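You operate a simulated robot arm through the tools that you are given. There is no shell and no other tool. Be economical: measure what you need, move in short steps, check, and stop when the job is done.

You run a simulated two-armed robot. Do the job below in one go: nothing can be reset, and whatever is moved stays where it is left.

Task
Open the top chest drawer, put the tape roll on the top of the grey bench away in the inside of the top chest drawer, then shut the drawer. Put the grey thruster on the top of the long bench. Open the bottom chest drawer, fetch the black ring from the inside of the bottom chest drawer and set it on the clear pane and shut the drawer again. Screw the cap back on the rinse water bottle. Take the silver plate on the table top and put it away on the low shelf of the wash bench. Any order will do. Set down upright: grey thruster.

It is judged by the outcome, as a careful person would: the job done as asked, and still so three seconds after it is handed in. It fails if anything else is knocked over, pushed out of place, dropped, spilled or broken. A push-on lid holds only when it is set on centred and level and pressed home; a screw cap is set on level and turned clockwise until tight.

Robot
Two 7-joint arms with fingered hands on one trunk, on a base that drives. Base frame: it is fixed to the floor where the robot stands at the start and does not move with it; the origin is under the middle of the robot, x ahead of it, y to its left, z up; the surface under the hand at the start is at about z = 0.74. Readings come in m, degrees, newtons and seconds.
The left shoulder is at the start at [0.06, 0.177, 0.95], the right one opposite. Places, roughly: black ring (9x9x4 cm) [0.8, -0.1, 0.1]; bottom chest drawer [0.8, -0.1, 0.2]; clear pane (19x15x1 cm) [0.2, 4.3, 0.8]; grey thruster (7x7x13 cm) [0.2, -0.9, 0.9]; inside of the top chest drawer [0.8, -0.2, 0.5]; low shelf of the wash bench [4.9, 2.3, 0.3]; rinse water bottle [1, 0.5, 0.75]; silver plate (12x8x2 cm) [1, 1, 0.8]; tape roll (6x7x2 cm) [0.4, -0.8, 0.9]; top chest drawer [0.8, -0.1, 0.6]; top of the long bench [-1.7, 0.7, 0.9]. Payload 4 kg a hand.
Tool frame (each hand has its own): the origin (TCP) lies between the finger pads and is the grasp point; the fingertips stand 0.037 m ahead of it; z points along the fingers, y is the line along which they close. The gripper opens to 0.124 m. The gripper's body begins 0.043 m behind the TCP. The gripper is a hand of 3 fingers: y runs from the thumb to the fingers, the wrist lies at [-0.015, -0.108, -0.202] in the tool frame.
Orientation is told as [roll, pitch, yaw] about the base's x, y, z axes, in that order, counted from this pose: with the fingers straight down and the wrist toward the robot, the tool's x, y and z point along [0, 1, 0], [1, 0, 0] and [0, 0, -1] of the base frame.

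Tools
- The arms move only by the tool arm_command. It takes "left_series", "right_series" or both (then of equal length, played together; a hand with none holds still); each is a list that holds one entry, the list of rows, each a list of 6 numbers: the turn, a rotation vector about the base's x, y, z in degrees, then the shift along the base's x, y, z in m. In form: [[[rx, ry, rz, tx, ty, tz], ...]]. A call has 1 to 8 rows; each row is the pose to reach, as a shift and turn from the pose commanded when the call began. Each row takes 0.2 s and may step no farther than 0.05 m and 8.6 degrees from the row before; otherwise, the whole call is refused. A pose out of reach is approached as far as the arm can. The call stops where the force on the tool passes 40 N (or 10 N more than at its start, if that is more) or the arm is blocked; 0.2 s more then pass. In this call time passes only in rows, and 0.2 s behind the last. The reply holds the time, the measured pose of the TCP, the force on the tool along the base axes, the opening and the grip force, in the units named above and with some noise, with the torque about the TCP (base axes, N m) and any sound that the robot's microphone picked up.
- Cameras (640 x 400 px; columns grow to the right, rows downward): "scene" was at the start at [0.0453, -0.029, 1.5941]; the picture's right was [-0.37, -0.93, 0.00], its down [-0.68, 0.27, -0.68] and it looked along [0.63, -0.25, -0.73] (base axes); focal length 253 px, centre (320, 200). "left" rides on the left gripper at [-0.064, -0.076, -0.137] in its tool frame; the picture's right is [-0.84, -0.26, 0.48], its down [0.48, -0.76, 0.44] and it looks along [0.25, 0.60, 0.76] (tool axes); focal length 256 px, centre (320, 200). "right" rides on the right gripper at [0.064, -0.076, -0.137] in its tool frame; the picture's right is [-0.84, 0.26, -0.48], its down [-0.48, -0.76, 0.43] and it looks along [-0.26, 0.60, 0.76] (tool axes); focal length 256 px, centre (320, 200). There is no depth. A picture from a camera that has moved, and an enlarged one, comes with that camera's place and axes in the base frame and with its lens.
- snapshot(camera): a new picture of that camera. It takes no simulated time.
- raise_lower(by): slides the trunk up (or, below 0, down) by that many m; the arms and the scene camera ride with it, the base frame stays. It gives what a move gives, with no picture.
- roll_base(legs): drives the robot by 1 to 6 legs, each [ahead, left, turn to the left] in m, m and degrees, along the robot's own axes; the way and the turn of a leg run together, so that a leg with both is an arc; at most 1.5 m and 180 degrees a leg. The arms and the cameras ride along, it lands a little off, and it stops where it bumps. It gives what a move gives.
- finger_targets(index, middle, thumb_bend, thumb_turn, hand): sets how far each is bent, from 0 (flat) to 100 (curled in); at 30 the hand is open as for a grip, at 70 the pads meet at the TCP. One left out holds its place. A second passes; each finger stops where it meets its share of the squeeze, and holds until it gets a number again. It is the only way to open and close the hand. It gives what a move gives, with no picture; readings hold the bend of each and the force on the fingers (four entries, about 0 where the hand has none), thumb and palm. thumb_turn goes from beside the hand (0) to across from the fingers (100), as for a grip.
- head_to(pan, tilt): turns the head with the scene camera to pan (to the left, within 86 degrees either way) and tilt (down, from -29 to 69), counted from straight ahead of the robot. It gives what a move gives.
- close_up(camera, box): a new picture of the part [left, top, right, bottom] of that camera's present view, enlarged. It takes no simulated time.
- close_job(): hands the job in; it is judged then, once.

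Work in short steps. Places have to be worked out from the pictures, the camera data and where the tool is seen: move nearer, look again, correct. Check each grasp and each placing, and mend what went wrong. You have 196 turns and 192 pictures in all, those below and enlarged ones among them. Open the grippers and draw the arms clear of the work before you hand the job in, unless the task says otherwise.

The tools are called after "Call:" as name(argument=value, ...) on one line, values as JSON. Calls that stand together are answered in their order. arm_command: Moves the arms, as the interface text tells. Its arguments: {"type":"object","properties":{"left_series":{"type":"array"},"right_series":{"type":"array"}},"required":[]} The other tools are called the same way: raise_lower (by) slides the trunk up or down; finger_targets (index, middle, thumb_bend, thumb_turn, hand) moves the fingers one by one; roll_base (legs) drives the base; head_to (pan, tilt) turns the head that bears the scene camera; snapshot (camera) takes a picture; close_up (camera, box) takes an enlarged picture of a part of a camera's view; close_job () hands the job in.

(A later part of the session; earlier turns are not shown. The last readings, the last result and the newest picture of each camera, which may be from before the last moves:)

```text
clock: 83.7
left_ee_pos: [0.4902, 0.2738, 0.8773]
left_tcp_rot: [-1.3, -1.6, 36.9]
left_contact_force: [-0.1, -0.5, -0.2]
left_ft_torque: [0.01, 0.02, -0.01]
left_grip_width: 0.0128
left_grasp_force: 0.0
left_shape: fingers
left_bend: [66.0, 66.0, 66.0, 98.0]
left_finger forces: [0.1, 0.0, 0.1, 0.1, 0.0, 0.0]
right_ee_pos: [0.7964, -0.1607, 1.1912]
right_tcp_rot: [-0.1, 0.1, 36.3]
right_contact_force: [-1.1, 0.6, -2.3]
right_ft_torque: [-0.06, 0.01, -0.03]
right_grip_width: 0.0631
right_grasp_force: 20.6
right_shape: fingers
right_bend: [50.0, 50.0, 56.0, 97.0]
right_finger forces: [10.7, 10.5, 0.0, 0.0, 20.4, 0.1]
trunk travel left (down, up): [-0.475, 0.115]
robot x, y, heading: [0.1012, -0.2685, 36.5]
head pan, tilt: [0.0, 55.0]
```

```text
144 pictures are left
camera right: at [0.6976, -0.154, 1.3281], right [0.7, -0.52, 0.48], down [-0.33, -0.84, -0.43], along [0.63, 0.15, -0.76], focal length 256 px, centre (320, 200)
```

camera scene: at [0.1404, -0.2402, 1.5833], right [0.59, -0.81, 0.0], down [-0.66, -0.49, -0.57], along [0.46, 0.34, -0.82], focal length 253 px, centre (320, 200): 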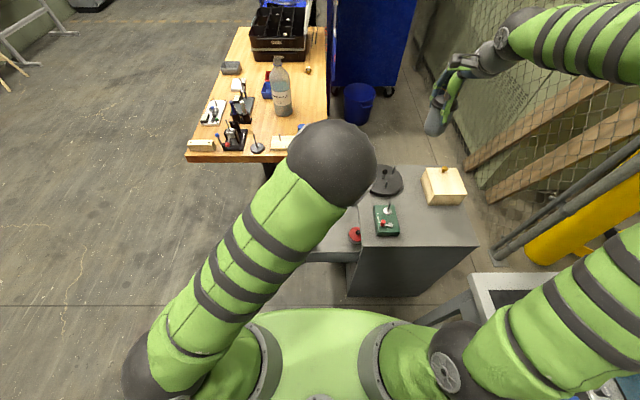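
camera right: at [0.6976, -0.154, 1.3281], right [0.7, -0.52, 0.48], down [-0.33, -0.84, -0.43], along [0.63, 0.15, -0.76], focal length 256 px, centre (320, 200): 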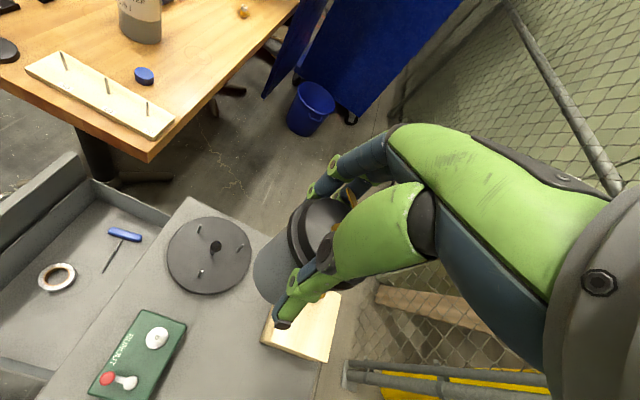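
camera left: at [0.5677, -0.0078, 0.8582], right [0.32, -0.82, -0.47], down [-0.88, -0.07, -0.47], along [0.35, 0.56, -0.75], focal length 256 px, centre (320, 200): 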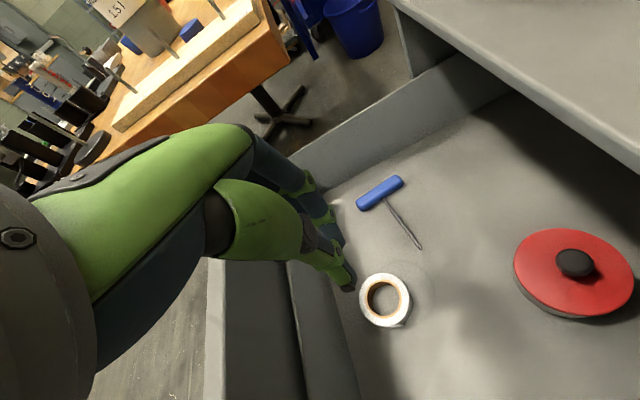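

The hand is now 9 cm in front of the bar; I lower it to handle height.

Call:
arm_command(left_series=[[[0, 0, 0, 0, 0, -0.045], [0, 0, 0, 0, 0, -0.09], [0, 0, 0, 0, 0, -0.135], [0, 0, 0, 0, 0, -0.18], [0, 0, 0, 0, 0, -0.197]]])

Call:
arm_command(left_series=[[[0, 0, 0, 0.0235, -0.0325, 0], [0, 0, 0, 0.047, -0.065, 0], [0, 0, 0, 0.0705, -0.0975, 0], [0, 0, 0, 0.094, -0.13, 0], [0, 0, 0, 0.1175, -0.1625, 0]]])

Call:
snapshot(camera="left")

Call:
snapshot(camera="right")

```text
clock: 84.9
left_ee_pos: [0.4874, 0.2743, 0.6788]
left_tcp_rot: [-1.3, -1.6, 37.0]
left_contact_force: [1.0, 0.0, -0.4]
left_ft_torque: [-0.01, 0.02, 0.0]
left_grip_width: 0.0131
left_grasp_force: 0.1
left_shape: fingers
left_bend: [66.0, 66.0, 66.0, 98.0]
left_finger forces: [0.1, 0.0, 0.0, 0.0, 0.0, 0.0]
right_ee_pos: [0.7968, -0.1611, 1.19]
right_tcp_rot: [0.0, 0.1, 36.3]
right_contact_force: [-0.1, 0.9, -3.1]
right_ft_torque: [-0.04, 0.01, -0.01]
right_grip_width: 0.0629
right_grasp_force: 20.4
right_shape: fingers
right_bend: [50.0, 50.0, 56.0, 97.0]
right_finger forces: [10.6, 10.6, 0.0, 0.0, 20.4, 0.0]
trunk travel left (down, up): [-0.475, 0.115]
robot x, y, heading: [0.1062, -0.2646, 36.4]
head pan, tilt: [0.0, 55.0]
```

```text
clock: 86.1
left_ee_pos: [0.6044, 0.1087, 0.6804]
left_tcp_rot: [-1.3, -1.7, 37.2]
left_contact_force: [0.2, 0.3, -0.5]
left_ft_torque: [-0.03, 0.0, -0.01]
left_grip_width: 0.0132
left_grasp_force: 0.0
left_shape: fingers
left_bend: [66.0, 66.0, 66.0, 98.0]
left_finger forces: [0.0, 0.0, 0.0, 0.0, 0.1, 0.0]
right_ee_pos: [0.7981, -0.1617, 1.1911]
right_tcp_rot: [0.1, 0.1, 36.3]
right_contact_force: [0.1, -0.4, -2.0]
right_ft_torque: [-0.03, 0.0, 0.01]
right_grip_width: 0.0629
right_grasp_force: 20.4
right_shape: fingers
right_bend: [50.0, 50.0, 56.0, 97.0]
right_finger forces: [10.6, 10.7, 0.0, 0.0, 20.3, 0.1]
trunk travel left (down, up): [-0.475, 0.115]
robot x, y, heading: [0.1015, -0.2669, 36.5]
head pan, tilt: [0.0, 55.0]
```

```text
143 pictures are left
camera left: at [0.5774, 0.0124, 0.8157], right [0.32, -0.82, -0.47], down [-0.88, -0.07, -0.47], along [0.35, 0.56, -0.75], focal length 256 px, centre (320, 200)
```

left: 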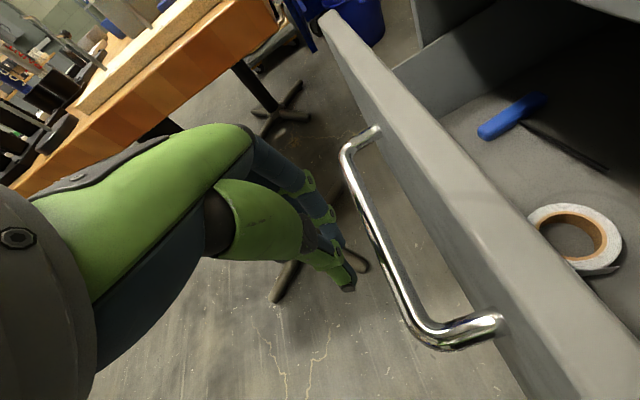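

```text
142 pictures are left
camera right: at [0.6984, -0.1553, 1.3279], right [0.7, -0.52, 0.48], down [-0.33, -0.84, -0.43], along [0.63, 0.15, -0.76], focal length 256 px, centre (320, 200)
```

right: 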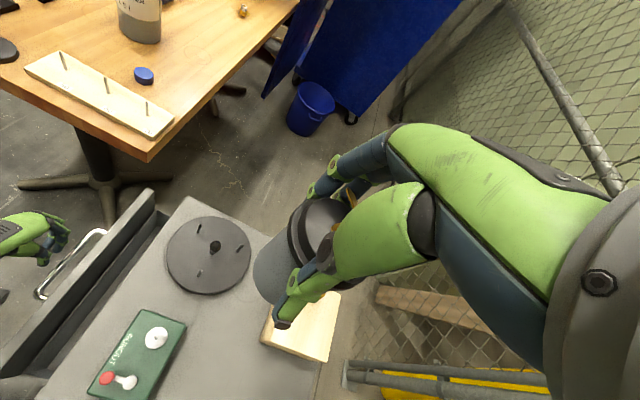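

The drawer is sliding in; I keep pushing until it stops.

Call:
arm_command(left_series=[[[0, 0, 0, 0.0176, -0.0243, 0], [0, 0, 0, 0.035, -0.0486, 0], [0, 0, 0, 0.0469, -0.0648, 0], [0, 0, 0, 0.0586, -0.081, 0], [0, 0, 0, 0.067, -0.093, 0], [0, 0, 0, 0.076, -0.105, 0]]])

Call:
snapshot(camera="right")

Call:
snapshot(camera="left")

```text
clock: 87.5
left_ee_pos: [0.6706, 0.0226, 0.6777]
left_tcp_rot: [-0.5, -1.8, 38.0]
left_contact_force: [-13.8, 11.0, 8.2]
left_ft_torque: [0.05, -0.11, 0.29]
left_grip_width: 0.0102
left_grasp_force: 8.2
left_shape: fingers
left_bend: [68.0, 66.0, 66.0, 98.0]
left_finger forces: [13.1, 0.0, 0.1, 0.1, 3.0, 0.1]
right_ee_pos: [0.7964, -0.1564, 1.1904]
right_tcp_rot: [0.0, 0.1, 36.6]
right_contact_force: [0.3, 0.1, -3.7]
right_ft_torque: [0.03, 0.06, 0.01]
right_grip_width: 0.0632
right_grasp_force: 20.5
right_shape: fingers
right_bend: [50.0, 50.0, 56.0, 97.0]
right_finger forces: [10.7, 10.7, 0.0, 0.1, 20.5, 0.0]
trunk travel left (down, up): [-0.475, 0.115]
robot x, y, heading: [0.1022, -0.2637, 36.7]
head pan, tilt: [0.0, 55.0]
stopped in row 6 (left hand): the force on the tool passed its limit at 48 N (the readings are from after the stop); the commanded pose is now the measured one
```

```text
141 pictures are left
camera right: at [0.6969, -0.1521, 1.3276], right [0.71, -0.52, 0.48], down [-0.32, -0.84, -0.43], along [0.63, 0.15, -0.76], focal length 256 px, centre (320, 200)
```

right: 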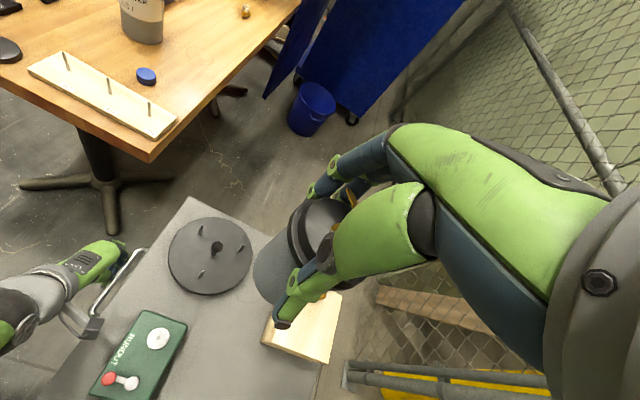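

```text
140 pictures are left
camera left: at [0.6471, -0.0756, 0.8128], right [0.33, -0.81, -0.48], down [-0.88, -0.08, -0.46], along [0.34, 0.58, -0.74], focal length 256 px, centre (320, 200)
```

left: 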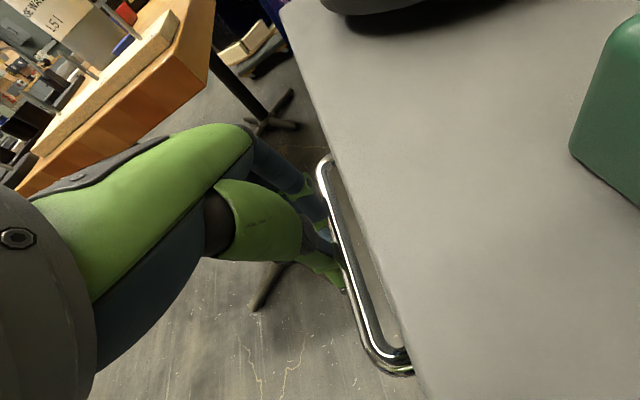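

Drawer shut (hard stop felt). I back the left hand off and up, and at the same time bring the thruster hand up and in toward the robot.

Call:
arm_command(left_series=[[[0, 0, 0, -0.0235, 0.0325, 0], [0, 0, 0, -0.047, 0.065, 0], [0, 0, 0, -0.0705, 0.0975, 0], [0, 0, 0, -0.088, 0.1215, 0.02], [0, 0, 0, -0.088, 0.1215, 0.065], [0, 0, 0, -0.088, 0.1215, 0.11], [0, 0, 0, -0.088, 0.1215, 0.155], [0, 0, 0, -0.088, 0.1215, 0.2]]], right_series=[[[0, 0, 0, -0.02, -0.015, 0.035], [0, 0, 0, -0.04, -0.03, 0.07], [0, 0, 0, -0.06, -0.045, 0.105], [0, 0, 0, -0.08, -0.06, 0.14], [0, 0, 0, -0.1, -0.075, 0.175], [0, 0, 0, -0.12, -0.09, 0.21], [0, 0, 0, -0.14, -0.105, 0.235], [0, 0, 0, -0.16, -0.12, 0.26]]])

Call:
roll_base(legs=[[0, 0.18, 0]])

Call:
arm_command(left_series=[[[0, 0, -8.3, 0, 0, 0.02], [0, 0, -16.6, 0, 0, 0.04], [0, 0, -24.9, 0, 0, 0.06], [0, 0, -33.2, 0, 0, 0.08], [0, 0, -41.5, 0, 0, 0.1], [0, 0, -49.8, 0, 0, 0.12], [0, 0, -58.1, 0, 0, 0.14], [0, 0, -66.4, 0, 0, 0.16]]])

Call:
snapshot(camera="scene")

```text
clock: 89.3
left_ee_pos: [0.5838, 0.136, 0.8789]
left_tcp_rot: [-0.7, -1.7, 37.7]
left_contact_force: [0.3, 0.5, -0.5]
left_ft_torque: [-0.01, 0.0, 0.03]
left_grip_width: 0.0127
left_grasp_force: 0.0
left_shape: fingers
left_bend: [66.0, 66.0, 66.0, 98.0]
left_finger forces: [0.0, 0.1, 0.0, 0.1, 0.0, 0.1]
right_ee_pos: [0.6363, -0.2791, 1.4504]
right_tcp_rot: [0.0, -0.1, 36.4]
right_contact_force: [-0.6, 0.3, -3.1]
right_ft_torque: [-0.02, -0.01, 0.0]
right_grip_width: 0.0628
right_grasp_force: 21.0
right_shape: fingers
right_bend: [51.0, 50.0, 56.0, 97.0]
right_finger forces: [10.7, 10.8, 0.0, 0.1, 20.2, 0.1]
trunk travel left (down, up): [-0.475, 0.115]
robot x, y, heading: [0.1, -0.2665, 36.7]
head pan, tilt: [0.0, 55.0]
```

```text
clock: 90.8
left_ee_pos: [0.4748, 0.2845, 0.8775]
left_tcp_rot: [-0.7, -1.6, 37.9]
left_contact_force: [-0.1, 1.0, -0.2]
left_ft_torque: [-0.02, -0.05, 0.0]
left_grip_width: 0.0131
left_grasp_force: 0.1
left_shape: fingers
left_bend: [66.0, 66.0, 66.0, 98.0]
left_finger forces: [0.0, 0.1, 0.0, 0.0, 0.0, 0.0]
right_ee_pos: [0.5295, -0.1299, 1.4502]
right_tcp_rot: [0.0, 0.0, 36.5]
right_contact_force: [0.3, 0.0, -2.5]
right_ft_torque: [-0.05, 0.02, 0.02]
right_grip_width: 0.0627
right_grasp_force: 21.5
right_shape: fingers
right_bend: [51.0, 50.0, 56.0, 97.0]
right_finger forces: [10.4, 10.6, 0.1, 0.0, 20.2, 0.0]
trunk travel left (down, up): [-0.475, 0.115]
robot x, y, heading: [-0.0066, -0.1197, 36.6]
head pan, tilt: [0.0, 55.0]
```

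```text
clock: 92.6
left_ee_pos: [0.4736, 0.2865, 1.0373]
left_tcp_rot: [-0.8, -1.6, -28.8]
left_contact_force: [0.5, -0.4, 0.1]
left_ft_torque: [0.04, -0.02, 0.02]
left_grip_width: 0.0126
left_grasp_force: 0.1
left_shape: fingers
left_bend: [66.0, 66.0, 66.0, 98.0]
left_finger forces: [0.0, 0.0, 0.1, 0.1, 0.1, 0.0]
right_ee_pos: [0.5293, -0.1307, 1.4505]
right_tcp_rot: [0.1, 0.1, 36.7]
right_contact_force: [0.4, -0.3, -3.4]
right_ft_torque: [-0.05, -0.01, 0.01]
right_grip_width: 0.0628
right_grasp_force: 21.5
right_shape: fingers
right_bend: [51.0, 50.0, 56.0, 97.0]
right_finger forces: [10.6, 10.7, 0.0, 0.0, 20.1, 0.1]
trunk travel left (down, up): [-0.475, 0.115]
robot x, y, heading: [-0.0055, -0.1145, 36.5]
head pan, tilt: [0.0, 55.0]
```

```text
139 pictures are left
camera scene: at [0.0302, -0.0924, 1.5833], right [0.6, -0.8, 0.0], down [-0.66, -0.49, -0.57], along [0.46, 0.34, -0.82], focal length 253 px, centre (320, 200)
```

scene: 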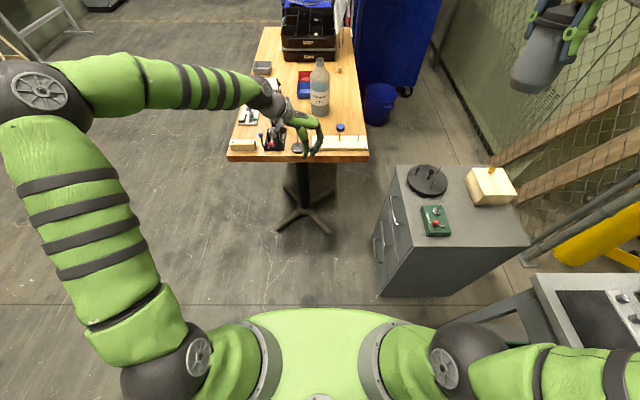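

I finish the left yaw, tuck the right hand further in, open the left hand and lower the trunk fully.

Call:
arm_command(left_series=[[[0, 0, -8.3, 0, 0, 0], [0, 0, -16.6, 0, 0, 0], [0, 0, -25.5, 0, 0, 0], [0, 0, -25.5, 0, 0, 0]]], right_series=[[[0, 0, 0, -0.016, -0.012, 0], [0, 0, 0, -0.032, -0.024, 0], [0, 0, 0, -0.048, -0.036, 0], [0, 0, 0, -0.065, -0.047, 0]]])

Call:
finger_targets(hand="left", index=30, middle=30, thumb_bend=30)

Call:
raise_lower(by=-0.45)

Call:
snapshot(camera="scene")

Call:
snapshot(camera="left")

```text
refused: row 3 steps farther than a row can; nothing moved
```

```text
clock: 93.6
left_ee_pos: [0.4744, 0.2869, 1.0385]
left_tcp_rot: [-0.6, -1.7, -28.6]
left_contact_force: [0.1, 0.1, 0.8]
left_ft_torque: [-0.03, 0.01, 0.01]
left_grip_width: 0.1229
left_grasp_force: 0.0
left_shape: fingers
left_bend: [30.0, 30.0, 30.0, 98.0]
left_finger forces: [0.0, 0.1, 0.0, 0.1, 0.0, 0.1]
right_ee_pos: [0.5289, -0.1309, 1.4504]
right_tcp_rot: [0.1, 0.0, 36.4]
right_contact_force: [-0.3, -0.4, -3.8]
right_ft_torque: [-0.01, 0.02, 0.0]
right_grip_width: 0.0626
right_grasp_force: 20.5
right_shape: fingers
right_bend: [51.0, 50.0, 56.0, 97.0]
right_finger forces: [10.6, 10.6, 0.0, 0.0, 20.2, 0.0]
trunk travel left (down, up): [-0.475, 0.115]
robot x, y, heading: [-0.0064, -0.1198, 36.6]
head pan, tilt: [0.0, 55.0]
```

```text
refused: -0.45 is not a number from -0.4 to 0.4
```

```text
138 pictures are left
camera scene: at [0.0302, -0.0926, 1.5833], right [0.6, -0.8, 0.0], down [-0.66, -0.49, -0.57], along [0.46, 0.34, -0.82], focal length 253 px, centre (320, 200)
```

scene: 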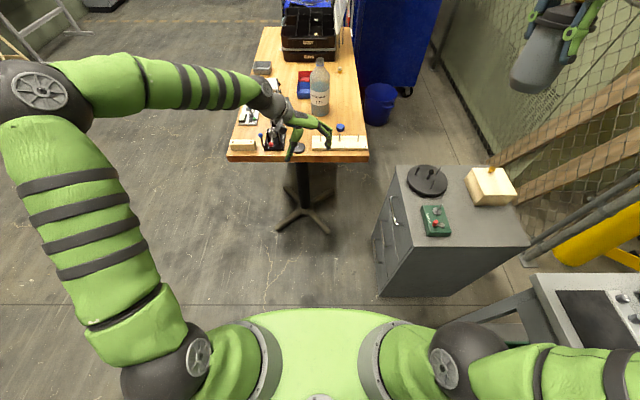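

```text
137 pictures are left
camera left: at [0.3751, 0.2706, 1.1727], right [-0.62, -0.62, -0.48], down [-0.43, 0.78, -0.46], along [0.66, -0.08, -0.75], focal length 256 px, centre (320, 200)
```

left: 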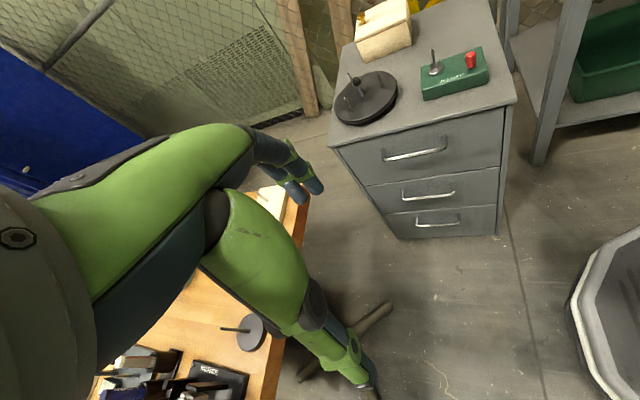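

The top drawer looks flush shut. I redo the yaw in legal steps and lower the trunk by 0.4.

Call:
arm_command(left_series=[[[0, 0, -6.4, 0, 0, 0], [0, 0, -12.8, 0, 0, 0], [0, 0, -19.2, 0, 0, 0], [0, 0, -25.5, 0, 0, 0]]], right_series=[[[0, 0, 0, -0.016, -0.012, 0], [0, 0, 0, -0.032, -0.024, 0], [0, 0, 0, -0.048, -0.036, 0], [0, 0, 0, -0.065, -0.047, 0]]])

Call:
raise_lower(by=-0.4)

Call:
arm_command(left_series=[[[-6.5, -4.7, 0, -0.003, 0.004, 0], [-13, -9.4, 0, -0.006, 0.008, 0], [-19.5, -14.1, 0, -0.009, 0.012, 0], [-26, -18.8, 0, -0.012, 0.016, -0.02], [-32.5, -23.5, 0, -0.015, 0.02, -0.04], [-39, -28.2, 0, -0.018, 0.024, -0.06], [-45.5, -32.9, 0, -0.02, 0.028, -0.08], [-52, -37.6, 0, -0.023, 0.032, -0.1]]])

Call:
snapshot(camera="scene")

Call:
snapshot(camera="left")

```text
clock: 94.6
left_ee_pos: [0.4754, 0.2853, 1.0384]
left_tcp_rot: [-0.8, -1.7, -54.1]
left_contact_force: [0.2, 0.0, -0.7]
left_ft_torque: [0.01, 0.02, -0.02]
left_grip_width: 0.123
left_grasp_force: 0.0
left_shape: fingers
left_bend: [30.0, 30.0, 30.0, 98.0]
left_finger forces: [0.1, 0.0, 0.0, 0.0, 0.1, 0.1]
right_ee_pos: [0.462, -0.177, 1.4529]
right_tcp_rot: [0.0, 0.2, 36.7]
right_contact_force: [0.1, -0.6, -3.1]
right_ft_torque: [-0.04, 0.0, 0.04]
right_grip_width: 0.0626
right_grasp_force: 20.4
right_shape: fingers
right_bend: [51.0, 50.0, 56.0, 97.0]
right_finger forces: [10.8, 10.7, 0.0, 0.0, 20.2, 0.0]
trunk travel left (down, up): [-0.475, 0.115]
robot x, y, heading: [-0.0032, -0.1143, 36.8]
head pan, tilt: [0.0, 55.0]
```

```text
clock: 98.5
left_ee_pos: [0.4756, 0.2853, 0.6372]
left_tcp_rot: [-0.7, -1.6, -54.0]
left_contact_force: [0.6, 0.4, 0.4]
left_ft_torque: [-0.03, -0.01, 0.02]
left_grip_width: 0.1234
left_grasp_force: 0.0
left_shape: fingers
left_bend: [30.0, 30.0, 30.0, 98.0]
left_finger forces: [0.0, 0.0, 0.0, 0.1, 0.0, 0.0]
right_ee_pos: [0.4638, -0.1778, 1.0517]
right_tcp_rot: [0.0, 0.0, 36.6]
right_contact_force: [0.7, -0.1, -2.7]
right_ft_torque: [0.01, 0.02, 0.01]
right_grip_width: 0.0624
right_grasp_force: 20.6
right_shape: fingers
right_bend: [51.0, 50.0, 56.0, 97.0]
right_finger forces: [10.6, 10.6, 0.0, 0.1, 20.1, 0.0]
trunk travel left (down, up): [-0.075, 0.515]
robot x, y, heading: [-0.0094, -0.1177, 36.3]
head pan, tilt: [0.0, 55.0]
```

```text
clock: 100.2
left_ee_pos: [0.4506, 0.3165, 0.5378]
left_tcp_rot: [-0.7, -65.9, -54.0]
left_contact_force: [0.0, -0.4, 0.3]
left_ft_torque: [0.05, 0.01, 0.04]
left_grip_width: 0.1233
left_grasp_force: 0.1
left_shape: fingers
left_bend: [30.0, 30.0, 30.0, 98.0]
left_finger forces: [0.0, 0.0, 0.0, 0.1, 0.1, 0.0]
right_ee_pos: [0.4628, -0.1781, 1.0514]
right_tcp_rot: [-0.1, 0.0, 36.5]
right_contact_force: [-0.4, -0.6, -2.8]
right_ft_torque: [0.0, 0.01, 0.01]
right_grip_width: 0.0625
right_grasp_force: 20.3
right_shape: fingers
right_bend: [51.0, 50.0, 56.0, 97.0]
right_finger forces: [10.6, 10.7, 0.1, 0.0, 20.0, 0.1]
trunk travel left (down, up): [-0.075, 0.515]
robot x, y, heading: [-0.0077, -0.1192, 36.8]
head pan, tilt: [0.0, 55.0]
```

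```text
136 pictures are left
camera scene: at [0.03, -0.0928, 1.1834], right [0.6, -0.8, 0.0], down [-0.66, -0.49, -0.57], along [0.46, 0.34, -0.82], focal length 253 px, centre (320, 200)
```

scene: 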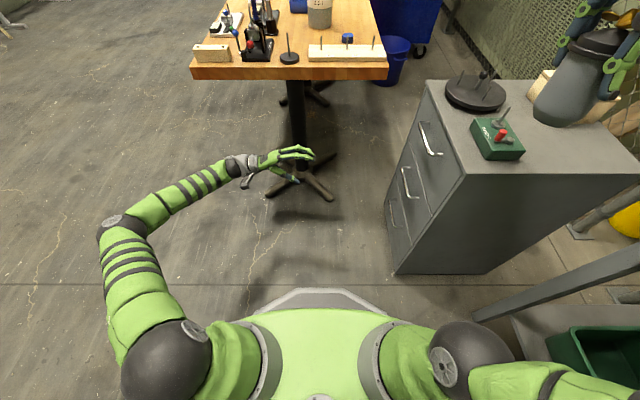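

```text
135 pictures are left
camera left: at [0.3098, 0.4072, 0.5237], right [-0.49, -0.76, -0.43], down [0.44, 0.21, -0.87], along [0.75, -0.62, 0.24], focal length 256 px, centre (320, 200)
```

left: 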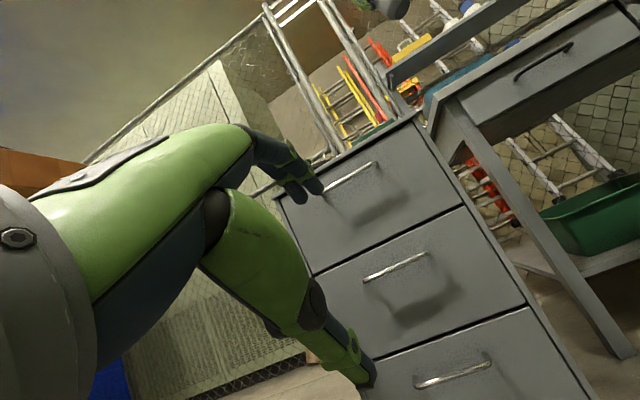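

The bottom handle is at about (0.68, 0.00, 0.26). I lower the remaining trunk travel and bring the hand in front of it.

Call:
raise_lower(by=-0.07)

Call:
arm_command(left_series=[[[-1, -0.7, 0, 0.021, -0.028, -0.025], [-2, -1.5, 0, 0.042, -0.056, -0.051], [-3, -2.2, 0, 0.063, -0.084, -0.077], [-4, -3, 0, 0.084, -0.112, -0.102], [-5, -3.6, 0, 0.105, -0.14, -0.128], [-6, -4.4, 0, 0.126, -0.168, -0.154], [-7, -5.1, 0, 0.147, -0.196, -0.18], [-8.1, -5.9, 0, 0.168, -0.224, -0.205]]])

Call:
snapshot(camera="left")

Call:
snapshot(camera="scene")

```text
clock: 101.3
left_ee_pos: [0.4508, 0.3164, 0.4675]
left_tcp_rot: [-0.9, -65.8, -53.9]
left_contact_force: [0.2, -0.1, 0.3]
left_ft_torque: [-0.01, -0.01, 0.0]
left_grip_width: 0.1233
left_grasp_force: 0.1
left_shape: fingers
left_bend: [30.0, 30.0, 30.0, 98.0]
left_finger forces: [0.0, 0.0, 0.0, 0.0, 0.1, 0.1]
right_ee_pos: [0.4634, -0.1776, 0.9803]
right_tcp_rot: [0.0, 0.0, 36.6]
right_contact_force: [0.1, 0.0, -2.5]
right_ft_torque: [-0.02, 0.02, 0.01]
right_grip_width: 0.0625
right_grasp_force: 20.8
right_shape: fingers
right_bend: [51.0, 50.0, 56.0, 97.0]
right_finger forces: [10.6, 10.7, 0.0, 0.0, 20.0, 0.1]
trunk travel left (down, up): [-0.005, 0.585]
robot x, y, heading: [-0.0057, -0.1185, 36.4]
head pan, tilt: [0.0, 55.0]
```

```text
clock: 103.1
left_ee_pos: [0.6202, 0.091, 0.2593]
left_tcp_rot: [0.3, -75.9, -55.1]
left_contact_force: [-0.2, 0.1, 0.5]
left_ft_torque: [0.0, 0.0, -0.05]
left_grip_width: 0.1232
left_grasp_force: 0.2
left_shape: fingers
left_bend: [30.0, 30.0, 30.0, 98.0]
left_finger forces: [0.0, 0.0, 0.0, 0.0, 0.0, 0.0]
right_ee_pos: [0.4622, -0.1773, 0.9812]
right_tcp_rot: [0.1, 0.1, 36.6]
right_contact_force: [0.0, -0.2, -3.3]
right_ft_torque: [-0.02, 0.05, -0.01]
right_grip_width: 0.0626
right_grasp_force: 20.4
right_shape: fingers
right_bend: [51.0, 50.0, 56.0, 97.0]
right_finger forces: [10.7, 10.7, 0.0, 0.0, 20.1, 0.0]
trunk travel left (down, up): [-0.005, 0.585]
robot x, y, heading: [-0.0069, -0.1141, 36.6]
head pan, tilt: [0.0, 55.0]
```

```text
134 pictures are left
camera left: at [0.4808, 0.1784, 0.2191], right [-0.45, -0.81, -0.37], down [0.53, 0.09, -0.84], along [0.72, -0.58, 0.39], focal length 256 px, centre (320, 200)
```

left: 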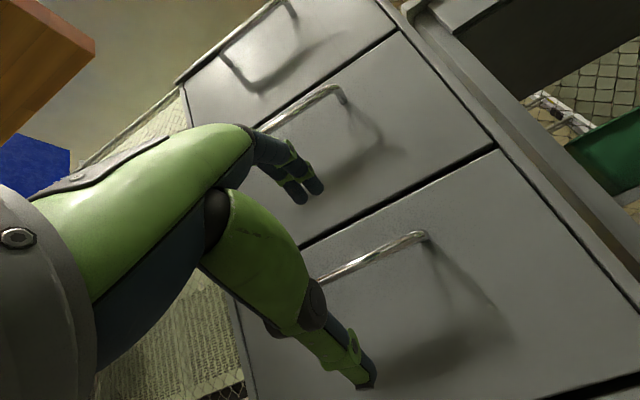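

```text
133 pictures are left
camera scene: at [0.03, -0.0925, 1.1132], right [0.6, -0.8, 0.0], down [-0.66, -0.49, -0.57], along [0.46, 0.34, -0.82], focal length 253 px, centre (320, 200)
```

scene: 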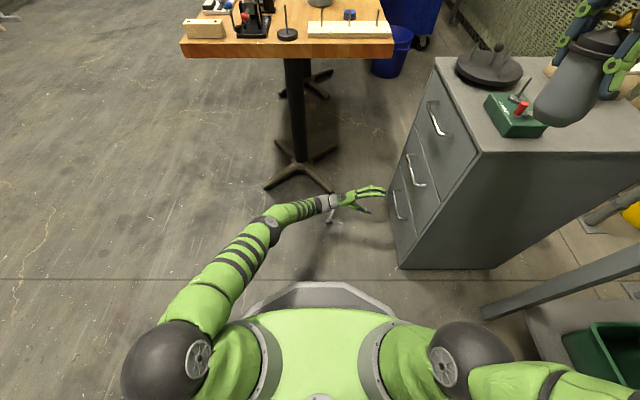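

The view matches the earlier successful approach. I advance and grip.

Call:
arm_command(left_series=[[[0, 0, 0, 0.016, -0.022, 0], [0, 0, 0, 0.032, -0.044, 0], [0, 0, 0, 0.048, -0.066, 0]]])

Call:
finger_targets(hand="left", index=80, middle=80, thumb_bend=80)

Call:
snapshot(camera="left")

```text
clock: 103.9
left_ee_pos: [0.6465, 0.0528, 0.2732]
left_tcp_rot: [-0.8, -75.8, -54.0]
left_contact_force: [-0.3, 0.4, 0.0]
left_ft_torque: [0.0, 0.01, -0.02]
left_grip_width: 0.1235
left_grasp_force: 0.3
left_shape: fingers
left_bend: [30.0, 30.0, 30.0, 98.0]
left_finger forces: [0.0, 0.0, 0.0, 0.1, 0.1, 0.0]
left hand out of reach, approached as far as the arm can: row 1, 2, 3
right_ee_pos: [0.463, -0.1774, 0.9819]
right_tcp_rot: [0.0, -0.1, 36.6]
right_contact_force: [0.9, -0.2, -2.8]
right_ft_torque: [0.0, 0.01, 0.04]
right_grip_width: 0.0628
right_grasp_force: 20.8
right_shape: fingers
right_bend: [51.0, 50.0, 56.0, 97.0]
right_finger forces: [10.8, 10.6, 0.0, 0.0, 20.0, 0.0]
trunk travel left (down, up): [-0.005, 0.585]
robot x, y, heading: [-0.0042, -0.1173, 36.5]
head pan, tilt: [0.0, 55.0]
```

```text
clock: 104.9
left_ee_pos: [0.6457, 0.0524, 0.2725]
left_tcp_rot: [-1.0, -75.8, -53.7]
left_contact_force: [-1.2, 0.0, 0.6]
left_ft_torque: [-0.01, 0.05, 0.0]
left_grip_width: 0.0001
left_grasp_force: 0.0
left_shape: fingers
left_bend: [72.0, 80.0, 74.0, 97.0]
left_finger forces: [0.1, 0.1, 0.0, 0.1, 0.1, 0.0]
right_ee_pos: [0.4633, -0.1764, 0.9817]
right_tcp_rot: [-0.1, 0.1, 36.6]
right_contact_force: [-0.2, -0.4, -3.1]
right_ft_torque: [-0.02, 0.0, -0.01]
right_grip_width: 0.0625
right_grasp_force: 21.1
right_shape: fingers
right_bend: [51.0, 50.0, 56.0, 97.0]
right_finger forces: [10.7, 10.7, 0.1, 0.0, 20.0, 0.1]
trunk travel left (down, up): [-0.005, 0.585]
robot x, y, heading: [-0.0046, -0.1177, 36.3]
head pan, tilt: [0.0, 55.0]
```

```text
132 pictures are left
camera left: at [0.507, 0.1394, 0.2328], right [-0.45, -0.82, -0.36], down [0.53, 0.09, -0.85], along [0.72, -0.57, 0.39], focal length 256 px, centre (320, 200)
```

left: 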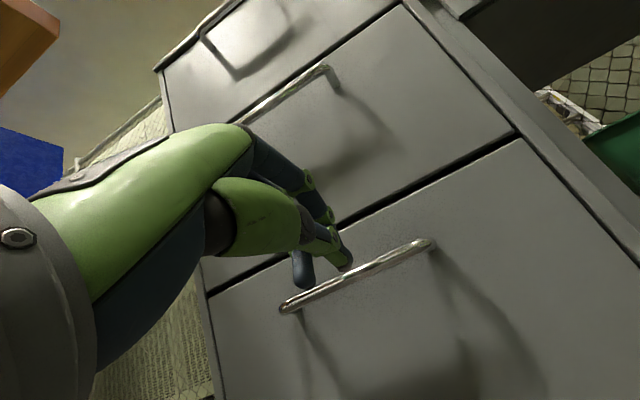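

Arm stretched out before the bar. I open, retract the arm 13 cm, and move the base 9 cm toward the chest side so the reach is comfortable.

Call:
finger_targets(hand="left", index=30, middle=30, thumb_bend=30)

Call:
arm_command(left_series=[[[0, 0, 0, -0.019, 0.026, -0.004], [0, 0, 0, -0.038, 0.052, -0.008], [0, 0, 0, -0.057, 0.078, -0.012], [0, 0, 0, -0.076, 0.105, -0.012]]])

Call:
roll_base(legs=[[0.02, -0.09, -0.6]])

Call:
snapshot(camera="left")

```text
clock: 105.9
left_ee_pos: [0.6465, 0.0538, 0.2735]
left_tcp_rot: [-1.0, -75.8, -53.8]
left_contact_force: [-0.6, -0.3, 0.4]
left_ft_torque: [0.0, -0.01, -0.01]
left_grip_width: 0.1234
left_grasp_force: 0.1
left_shape: fingers
left_bend: [30.0, 30.0, 30.0, 97.0]
left_finger forces: [0.0, 0.1, 0.1, 0.0, 0.0, 0.1]
right_ee_pos: [0.4631, -0.1775, 0.9824]
right_tcp_rot: [0.0, 0.2, 36.6]
right_contact_force: [0.4, -0.6, -2.9]
right_ft_torque: [-0.01, 0.0, 0.0]
right_grip_width: 0.0624
right_grasp_force: 20.5
right_shape: fingers
right_bend: [51.0, 50.0, 56.0, 97.0]
right_finger forces: [10.8, 10.7, 0.0, 0.0, 20.0, 0.1]
trunk travel left (down, up): [-0.005, 0.585]
robot x, y, heading: [-0.0066, -0.1199, 36.4]
head pan, tilt: [0.0, 55.0]
```

```text
clock: 106.9
left_ee_pos: [0.5709, 0.1583, 0.2584]
left_tcp_rot: [-0.9, -75.9, -54.0]
left_contact_force: [0.3, 0.7, 0.2]
left_ft_torque: [0.0, 0.0, 0.02]
left_grip_width: 0.1237
left_grasp_force: 0.1
left_shape: fingers
left_bend: [30.0, 30.0, 30.0, 98.0]
left_finger forces: [0.0, 0.0, 0.1, 0.1, 0.1, 0.0]
right_ee_pos: [0.463, -0.1782, 0.9818]
right_tcp_rot: [0.0, 0.1, 36.5]
right_contact_force: [0.1, -1.1, -3.7]
right_ft_torque: [0.01, -0.03, 0.01]
right_grip_width: 0.0624
right_grasp_force: 20.6
right_shape: fingers
right_bend: [51.0, 50.0, 56.0, 97.0]
right_finger forces: [10.7, 10.9, 0.0, 0.1, 19.8, 0.1]
trunk travel left (down, up): [-0.005, 0.585]
robot x, y, heading: [-0.0048, -0.1169, 36.4]
head pan, tilt: [0.0, 55.0]
```

```text
clock: 108.0
left_ee_pos: [0.6433, 0.0908, 0.2579]
left_tcp_rot: [-0.8, -75.9, -54.6]
left_contact_force: [-0.7, -0.1, 0.4]
left_ft_torque: [0.01, 0.0, 0.03]
left_grip_width: 0.1233
left_grasp_force: 0.1
left_shape: fingers
left_bend: [30.0, 30.0, 30.0, 98.0]
left_finger forces: [0.1, 0.0, 0.0, 0.0, 0.0, 0.1]
right_ee_pos: [0.5323, -0.2451, 0.9814]
right_tcp_rot: [0.0, 0.0, 35.9]
right_contact_force: [-0.1, 1.5, -3.1]
right_ft_torque: [-0.04, -0.03, 0.02]
right_grip_width: 0.0623
right_grasp_force: 20.4
right_shape: fingers
right_bend: [51.0, 50.0, 56.0, 97.0]
right_finger forces: [10.7, 10.7, 0.0, 0.0, 19.9, 0.0]
trunk travel left (down, up): [-0.005, 0.585]
robot x, y, heading: [0.0624, -0.1785, 35.8]
head pan, tilt: [0.0, 55.0]
```

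```text
131 pictures are left
camera left: at [0.5052, 0.1785, 0.2177], right [-0.46, -0.81, -0.36], down [0.53, 0.08, -0.84], along [0.71, -0.58, 0.39], focal length 256 px, centre (320, 200)
```

left: 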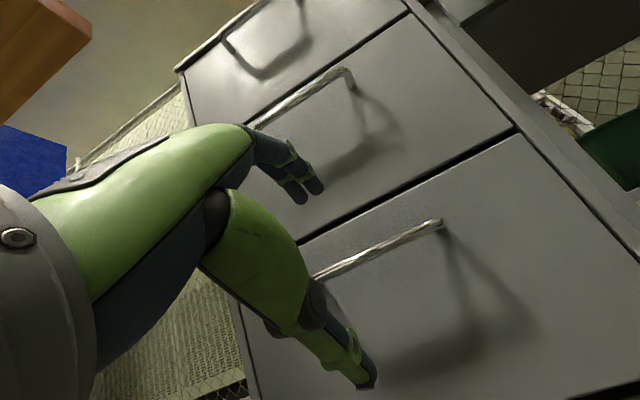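

Good. I advance 7 cm, correcting 1.5 cm sideways, and grip.

Call:
arm_command(left_series=[[[0, 0, 0, 0.009, -0.022, 0], [0, 0, 0, 0.019, -0.043, 0], [0, 0, 0, 0.028, -0.064, 0]]])

Call:
finger_targets(hand="left", index=80, middle=80, thumb_bend=80)

Call:
snapshot(camera="left")

```text
clock: 108.8
left_ee_pos: [0.671, 0.0259, 0.2587]
left_tcp_rot: [-0.7, -75.9, -54.7]
left_contact_force: [0.1, 0.3, 0.1]
left_ft_torque: [0.0, 0.0, 0.02]
left_grip_width: 0.1228
left_grasp_force: 0.0
left_shape: fingers
left_bend: [30.0, 30.0, 30.0, 98.0]
left_finger forces: [0.0, 0.0, 0.0, 0.0, 0.0, 0.0]
right_ee_pos: [0.5326, -0.2437, 0.9819]
right_tcp_rot: [0.0, 0.1, 35.9]
right_contact_force: [-0.3, 0.9, -3.6]
right_ft_torque: [-0.01, 0.01, -0.05]
right_grip_width: 0.0622
right_grasp_force: 20.3
right_shape: fingers
right_bend: [51.0, 50.0, 56.0, 97.0]
right_finger forces: [10.6, 10.8, 0.1, 0.0, 19.7, 0.0]
trunk travel left (down, up): [-0.005, 0.585]
robot x, y, heading: [0.0653, -0.1782, 35.9]
head pan, tilt: [0.0, 55.0]
```

```text
clock: 109.8
left_ee_pos: [0.6719, 0.026, 0.2564]
left_tcp_rot: [-1.1, -75.9, -54.4]
left_contact_force: [1.6, -0.7, -7.0]
left_ft_torque: [0.22, -0.05, -0.15]
left_grip_width: 0.008
left_grasp_force: 23.9
left_shape: fingers
left_bend: [67.0, 68.0, 67.0, 97.0]
left_finger forces: [11.0, 10.6, 0.0, 0.1, 26.1, 0.0]
right_ee_pos: [0.533, -0.2436, 0.9813]
right_tcp_rot: [0.0, 0.0, 35.9]
right_contact_force: [0.0, -0.3, -3.3]
right_ft_torque: [-0.02, 0.01, -0.01]
right_grip_width: 0.0621
right_grasp_force: 20.7
right_shape: fingers
right_bend: [51.0, 50.0, 56.0, 97.0]
right_finger forces: [10.6, 10.8, 0.0, 0.1, 19.9, 0.0]
trunk travel left (down, up): [-0.005, 0.585]
robot x, y, heading: [0.0679, -0.1762, 35.7]
head pan, tilt: [0.0, 55.0]
```

```text
130 pictures are left
camera left: at [0.5333, 0.1149, 0.2169], right [-0.46, -0.81, -0.36], down [0.53, 0.08, -0.85], along [0.71, -0.58, 0.39], focal length 256 px, centre (320, 200)
```

left: 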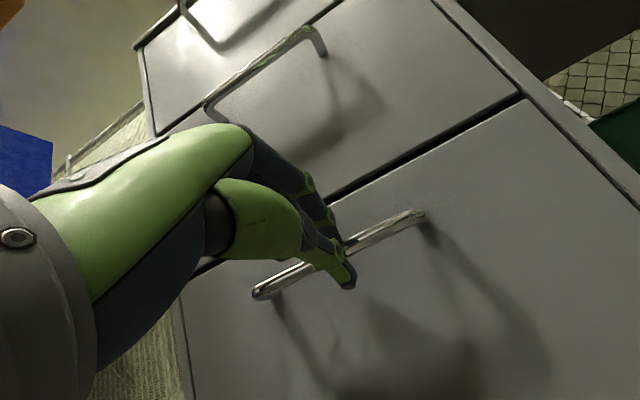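

Gripped. I pull the bottom drawer out 0.26 m.

Call:
arm_command(left_series=[[[0, 0, 0, -0.019, 0.0263, 0], [0, 0, 0, -0.038, 0.0526, 0], [0, 0, 0, -0.057, 0.079, 0], [0, 0, 0, -0.076, 0.1053, 0], [0, 0, 0, -0.095, 0.1316, 0], [0, 0, 0, -0.114, 0.158, 0], [0, 0, 0, -0.133, 0.184, 0], [0, 0, 0, -0.152, 0.21, 0]]])

Call:
snapshot(camera="scene")

```text
clock: 111.7
left_ee_pos: [0.5186, 0.2376, 0.2602]
left_tcp_rot: [-1.0, -75.9, -54.2]
left_contact_force: [-7.3, -5.2, -20.2]
left_ft_torque: [0.49, 0.11, -0.38]
left_grip_width: 0.009
left_grasp_force: 23.7
left_shape: fingers
left_bend: [71.0, 71.0, 65.0, 96.0]
left_finger forces: [7.6, 7.8, 0.0, 0.1, 31.0, 0.1]
right_ee_pos: [0.5316, -0.2432, 0.9815]
right_tcp_rot: [0.0, 0.2, 36.0]
right_contact_force: [0.4, -0.5, -2.8]
right_ft_torque: [-0.01, 0.02, -0.02]
right_grip_width: 0.0624
right_grasp_force: 20.8
right_shape: fingers
right_bend: [51.0, 50.0, 56.0, 97.0]
right_finger forces: [10.6, 10.9, 0.0, 0.0, 19.9, 0.0]
trunk travel left (down, up): [-0.005, 0.585]
robot x, y, heading: [0.0653, -0.1815, 35.8]
head pan, tilt: [0.0, 55.0]
```

```text
129 pictures are left
camera scene: at [0.1011, -0.154, 1.1131], right [0.59, -0.81, 0.0], down [-0.66, -0.48, -0.57], along [0.46, 0.34, -0.82], focal length 253 px, centre (320, 200)
```

scene: 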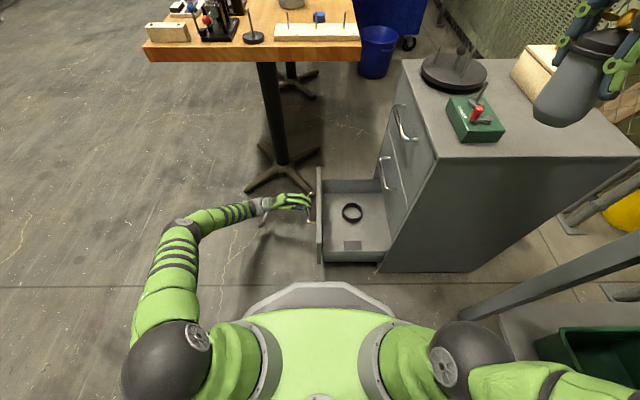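

The drawer is open 26 cm with the black ring visible near (0.69, 0.10). I release the bar, back off, and raise the trunk.

Call:
finger_targets(hand="left", index=30, middle=30, thumb_bend=30)

Call:
arm_command(left_series=[[[0, 0, 0, -0.019, 0.026, 0], [0, 0, 0, -0.038, 0.052, 0], [0, 0, 0, -0.05, 0.07, 0]]])

Call:
raise_lower(by=0.3)

Call:
arm_command(left_series=[[[6.8, 4.9, 0, 0, 0, 0.01], [13.6, 9.8, 0, 0, 0, 0.02], [20.4, 14.8, 0, 0, 0, 0.03], [27.2, 19.7, 0, 0, 0, 0.04], [34, 24.6, 0, 0, 0, 0.05], [40.8, 29.5, 0, 0, 0, 0.06], [47.6, 34.4, 0, 0, 0, 0.07], [54.4, 39.4, 0, 0, 0, 0.08]]])

Call:
snapshot(camera="scene")

```text
clock: 112.7
left_ee_pos: [0.5185, 0.2359, 0.2608]
left_tcp_rot: [-1.0, -76.0, -54.5]
left_contact_force: [0.3, -0.3, 0.2]
left_ft_torque: [0.0, 0.0, -0.02]
left_grip_width: 0.1231
left_grasp_force: 0.1
left_shape: fingers
left_bend: [30.0, 30.0, 30.0, 97.0]
left_finger forces: [0.1, 0.0, 0.0, 0.0, 0.0, 0.0]
right_ee_pos: [0.5322, -0.2443, 0.9821]
right_tcp_rot: [0.0, 0.1, 35.9]
right_contact_force: [0.5, 0.2, -2.8]
right_ft_torque: [-0.01, 0.01, 0.0]
right_grip_width: 0.0625
right_grasp_force: 21.1
right_shape: fingers
right_bend: [51.0, 50.0, 56.0, 97.0]
right_finger forces: [10.7, 10.7, 0.0, 0.0, 19.9, 0.0]
trunk travel left (down, up): [-0.005, 0.585]
robot x, y, heading: [0.0652, -0.1842, 35.7]
head pan, tilt: [0.0, 55.0]
```

```text
clock: 113.5
left_ee_pos: [0.4698, 0.3049, 0.2596]
left_tcp_rot: [-1.0, -75.9, -54.3]
left_contact_force: [0.0, -0.2, -0.3]
left_ft_torque: [0.0, -0.03, 0.01]
left_grip_width: 0.1231
left_grasp_force: 0.1
left_shape: fingers
left_bend: [30.0, 30.0, 30.0, 97.0]
left_finger forces: [0.1, 0.2, 0.0, 0.1, 0.0, 0.0]
right_ee_pos: [0.532, -0.2457, 0.9822]
right_tcp_rot: [0.0, 0.1, 35.9]
right_contact_force: [0.3, 0.1, -3.3]
right_ft_torque: [-0.03, 0.02, 0.02]
right_grip_width: 0.0625
right_grasp_force: 20.5
right_shape: fingers
right_bend: [51.0, 50.0, 56.0, 97.0]
right_finger forces: [10.7, 10.7, 0.0, 0.1, 19.9, 0.0]
trunk travel left (down, up): [-0.005, 0.585]
robot x, y, heading: [0.0647, -0.1788, 35.8]
head pan, tilt: [0.0, 55.0]
```

```text
clock: 116.5
left_ee_pos: [0.4703, 0.3057, 0.5591]
left_tcp_rot: [-0.8, -75.9, -54.5]
left_contact_force: [-0.2, 0.8, -0.5]
left_ft_torque: [0.03, 0.01, -0.01]
left_grip_width: 0.1229
left_grasp_force: 0.0
left_shape: fingers
left_bend: [30.0, 30.0, 30.0, 97.0]
left_finger forces: [0.0, 0.1, 0.0, 0.0, 0.1, 0.0]
right_ee_pos: [0.5323, -0.2435, 1.2808]
right_tcp_rot: [0.0, 0.1, 36.0]
right_contact_force: [0.2, 0.4, -2.6]
right_ft_torque: [0.01, 0.03, 0.01]
right_grip_width: 0.0625
right_grasp_force: 20.7
right_shape: fingers
right_bend: [51.0, 50.0, 56.0, 97.0]
right_finger forces: [10.6, 10.8, 0.1, 0.1, 19.9, 0.0]
trunk travel left (down, up): [-0.305, 0.285]
robot x, y, heading: [0.0633, -0.1826, 36.0]
head pan, tilt: [0.0, 55.0]
```

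```text
clock: 118.2
left_ee_pos: [0.4698, 0.3045, 0.6396]
left_tcp_rot: [-1.3, -8.5, -54.2]
left_contact_force: [0.3, -0.5, 0.1]
left_ft_torque: [-0.02, 0.02, 0.04]
left_grip_width: 0.1229
left_grasp_force: 0.1
left_shape: fingers
left_bend: [30.0, 30.0, 30.0, 98.0]
left_finger forces: [0.0, 0.1, 0.1, 0.0, 0.0, 0.1]
right_ee_pos: [0.5312, -0.2429, 1.2814]
right_tcp_rot: [0.0, 0.0, 36.0]
right_contact_force: [0.5, 0.6, -3.7]
right_ft_torque: [0.0, 0.01, 0.03]
right_grip_width: 0.0623
right_grasp_force: 20.9
right_shape: fingers
right_bend: [51.0, 50.0, 56.0, 97.0]
right_finger forces: [10.7, 10.9, 0.0, 0.0, 19.9, 0.0]
trunk travel left (down, up): [-0.305, 0.285]
robot x, y, heading: [0.0664, -0.1833, 36.0]
head pan, tilt: [0.0, 55.0]
```

```text
128 pictures are left
camera scene: at [0.1005, -0.155, 1.4132], right [0.59, -0.81, 0.0], down [-0.66, -0.48, -0.57], along [0.46, 0.34, -0.82], focal length 253 px, centre (320, 200)
```

scene: 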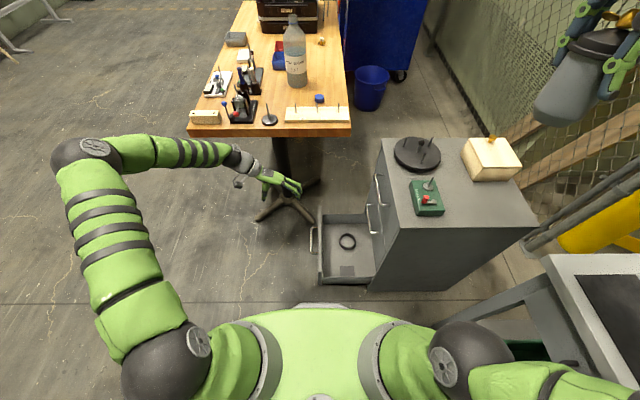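

Two views put the ring at (0.684, 0.091, 0.13). I level the hand and yaw it so it closes along the chest front.

Call:
arm_command(left_series=[[[3.3, 2.4, 0, 0, 0, 0], [6.8, 4.8, 0, 0, 0, 0]]])

Call:
arm_command(left_series=[[[0, 0, 8.4, 0.016, -0.016, 0], [0, 0, 16.8, 0.032, -0.032, 0], [0, 0, 25.2, 0.048, -0.048, 0], [0, 0, 33.6, 0.064, -0.064, 0], [0, 0, 42, 0.08, -0.08, 0], [0, 0, 50.4, 0.096, -0.096, 0], [0, 0, 58.8, 0.112, -0.112, 0], [0, 0, 67, 0.13, -0.13, 0]]])

Call:
snapshot(camera="left")

Call:
snapshot(camera="scene")

```text
clock: 118.8
left_ee_pos: [0.47, 0.3046, 0.6396]
left_tcp_rot: [-1.2, -0.4, -54.1]
left_contact_force: [0.4, 0.1, 0.2]
left_ft_torque: [0.0, -0.02, 0.0]
left_grip_width: 0.1233
left_grasp_force: 0.1
left_shape: fingers
left_bend: [30.0, 30.0, 30.0, 98.0]
left_finger forces: [0.0, 0.0, 0.1, 0.1, 0.1, 0.0]
right_ee_pos: [0.5328, -0.2446, 1.2817]
right_tcp_rot: [0.0, -0.1, 36.0]
right_contact_force: [-0.3, 0.2, -3.3]
right_ft_torque: [0.01, 0.03, 0.01]
right_grip_width: 0.0623
right_grasp_force: 20.3
right_shape: fingers
right_bend: [51.0, 50.0, 56.0, 97.0]
right_finger forces: [10.5, 10.7, 0.0, 0.1, 19.8, 0.0]
trunk travel left (down, up): [-0.305, 0.285]
robot x, y, heading: [0.0626, -0.1796, 36.0]
head pan, tilt: [0.0, 55.0]
```

```text
clock: 120.7
left_ee_pos: [0.6001, 0.1761, 0.6398]
left_tcp_rot: [-1.1, -0.6, 13.0]
left_contact_force: [-0.3, 0.4, -0.2]
left_ft_torque: [-0.01, 0.01, 0.0]
left_grip_width: 0.1233
left_grasp_force: 0.0
left_shape: fingers
left_bend: [30.0, 30.0, 30.0, 98.0]
left_finger forces: [0.0, 0.0, 0.0, 0.1, 0.1, 0.0]
right_ee_pos: [0.5333, -0.2444, 1.2808]
right_tcp_rot: [-0.1, 0.1, 36.0]
right_contact_force: [-0.2, 0.4, -3.0]
right_ft_torque: [0.0, -0.02, -0.02]
right_grip_width: 0.0621
right_grasp_force: 20.7
right_shape: fingers
right_bend: [51.0, 50.0, 56.0, 97.0]
right_finger forces: [10.8, 10.8, 0.0, 0.0, 19.8, 0.0]
trunk travel left (down, up): [-0.305, 0.285]
robot x, y, heading: [0.0615, -0.1795, 36.2]
head pan, tilt: [0.0, 55.0]
```

```text
127 pictures are left
camera left: at [0.5397, 0.1006, 0.777], right [-0.06, -0.88, -0.47], down [-0.84, 0.29, -0.45], along [0.53, 0.37, -0.76], focal length 256 px, centre (320, 200)
```

left: 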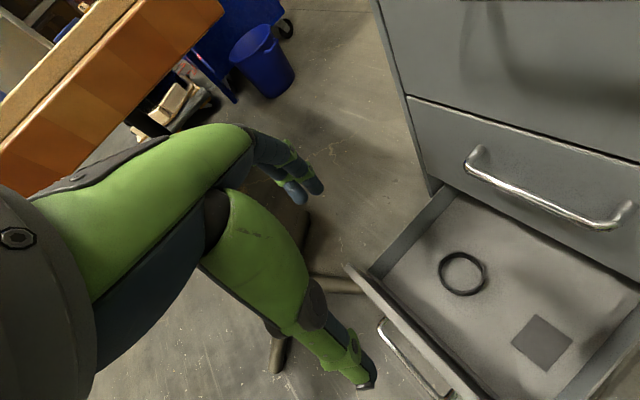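

```text
126 pictures are left
camera scene: at [0.1005, -0.1551, 1.4133], right [0.59, -0.81, 0.0], down [-0.66, -0.48, -0.57], along [0.46, 0.34, -0.82], focal length 253 px, centre (320, 200)
```

scene: 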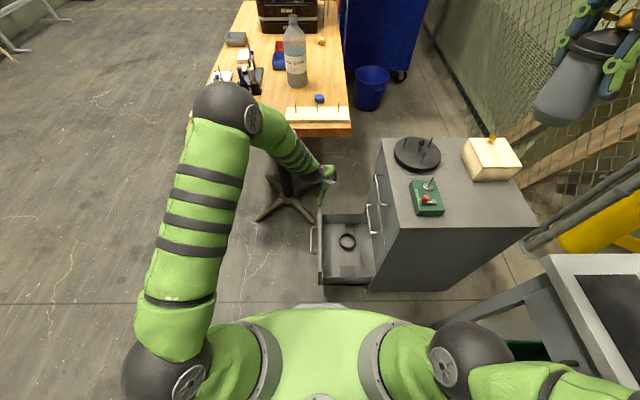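

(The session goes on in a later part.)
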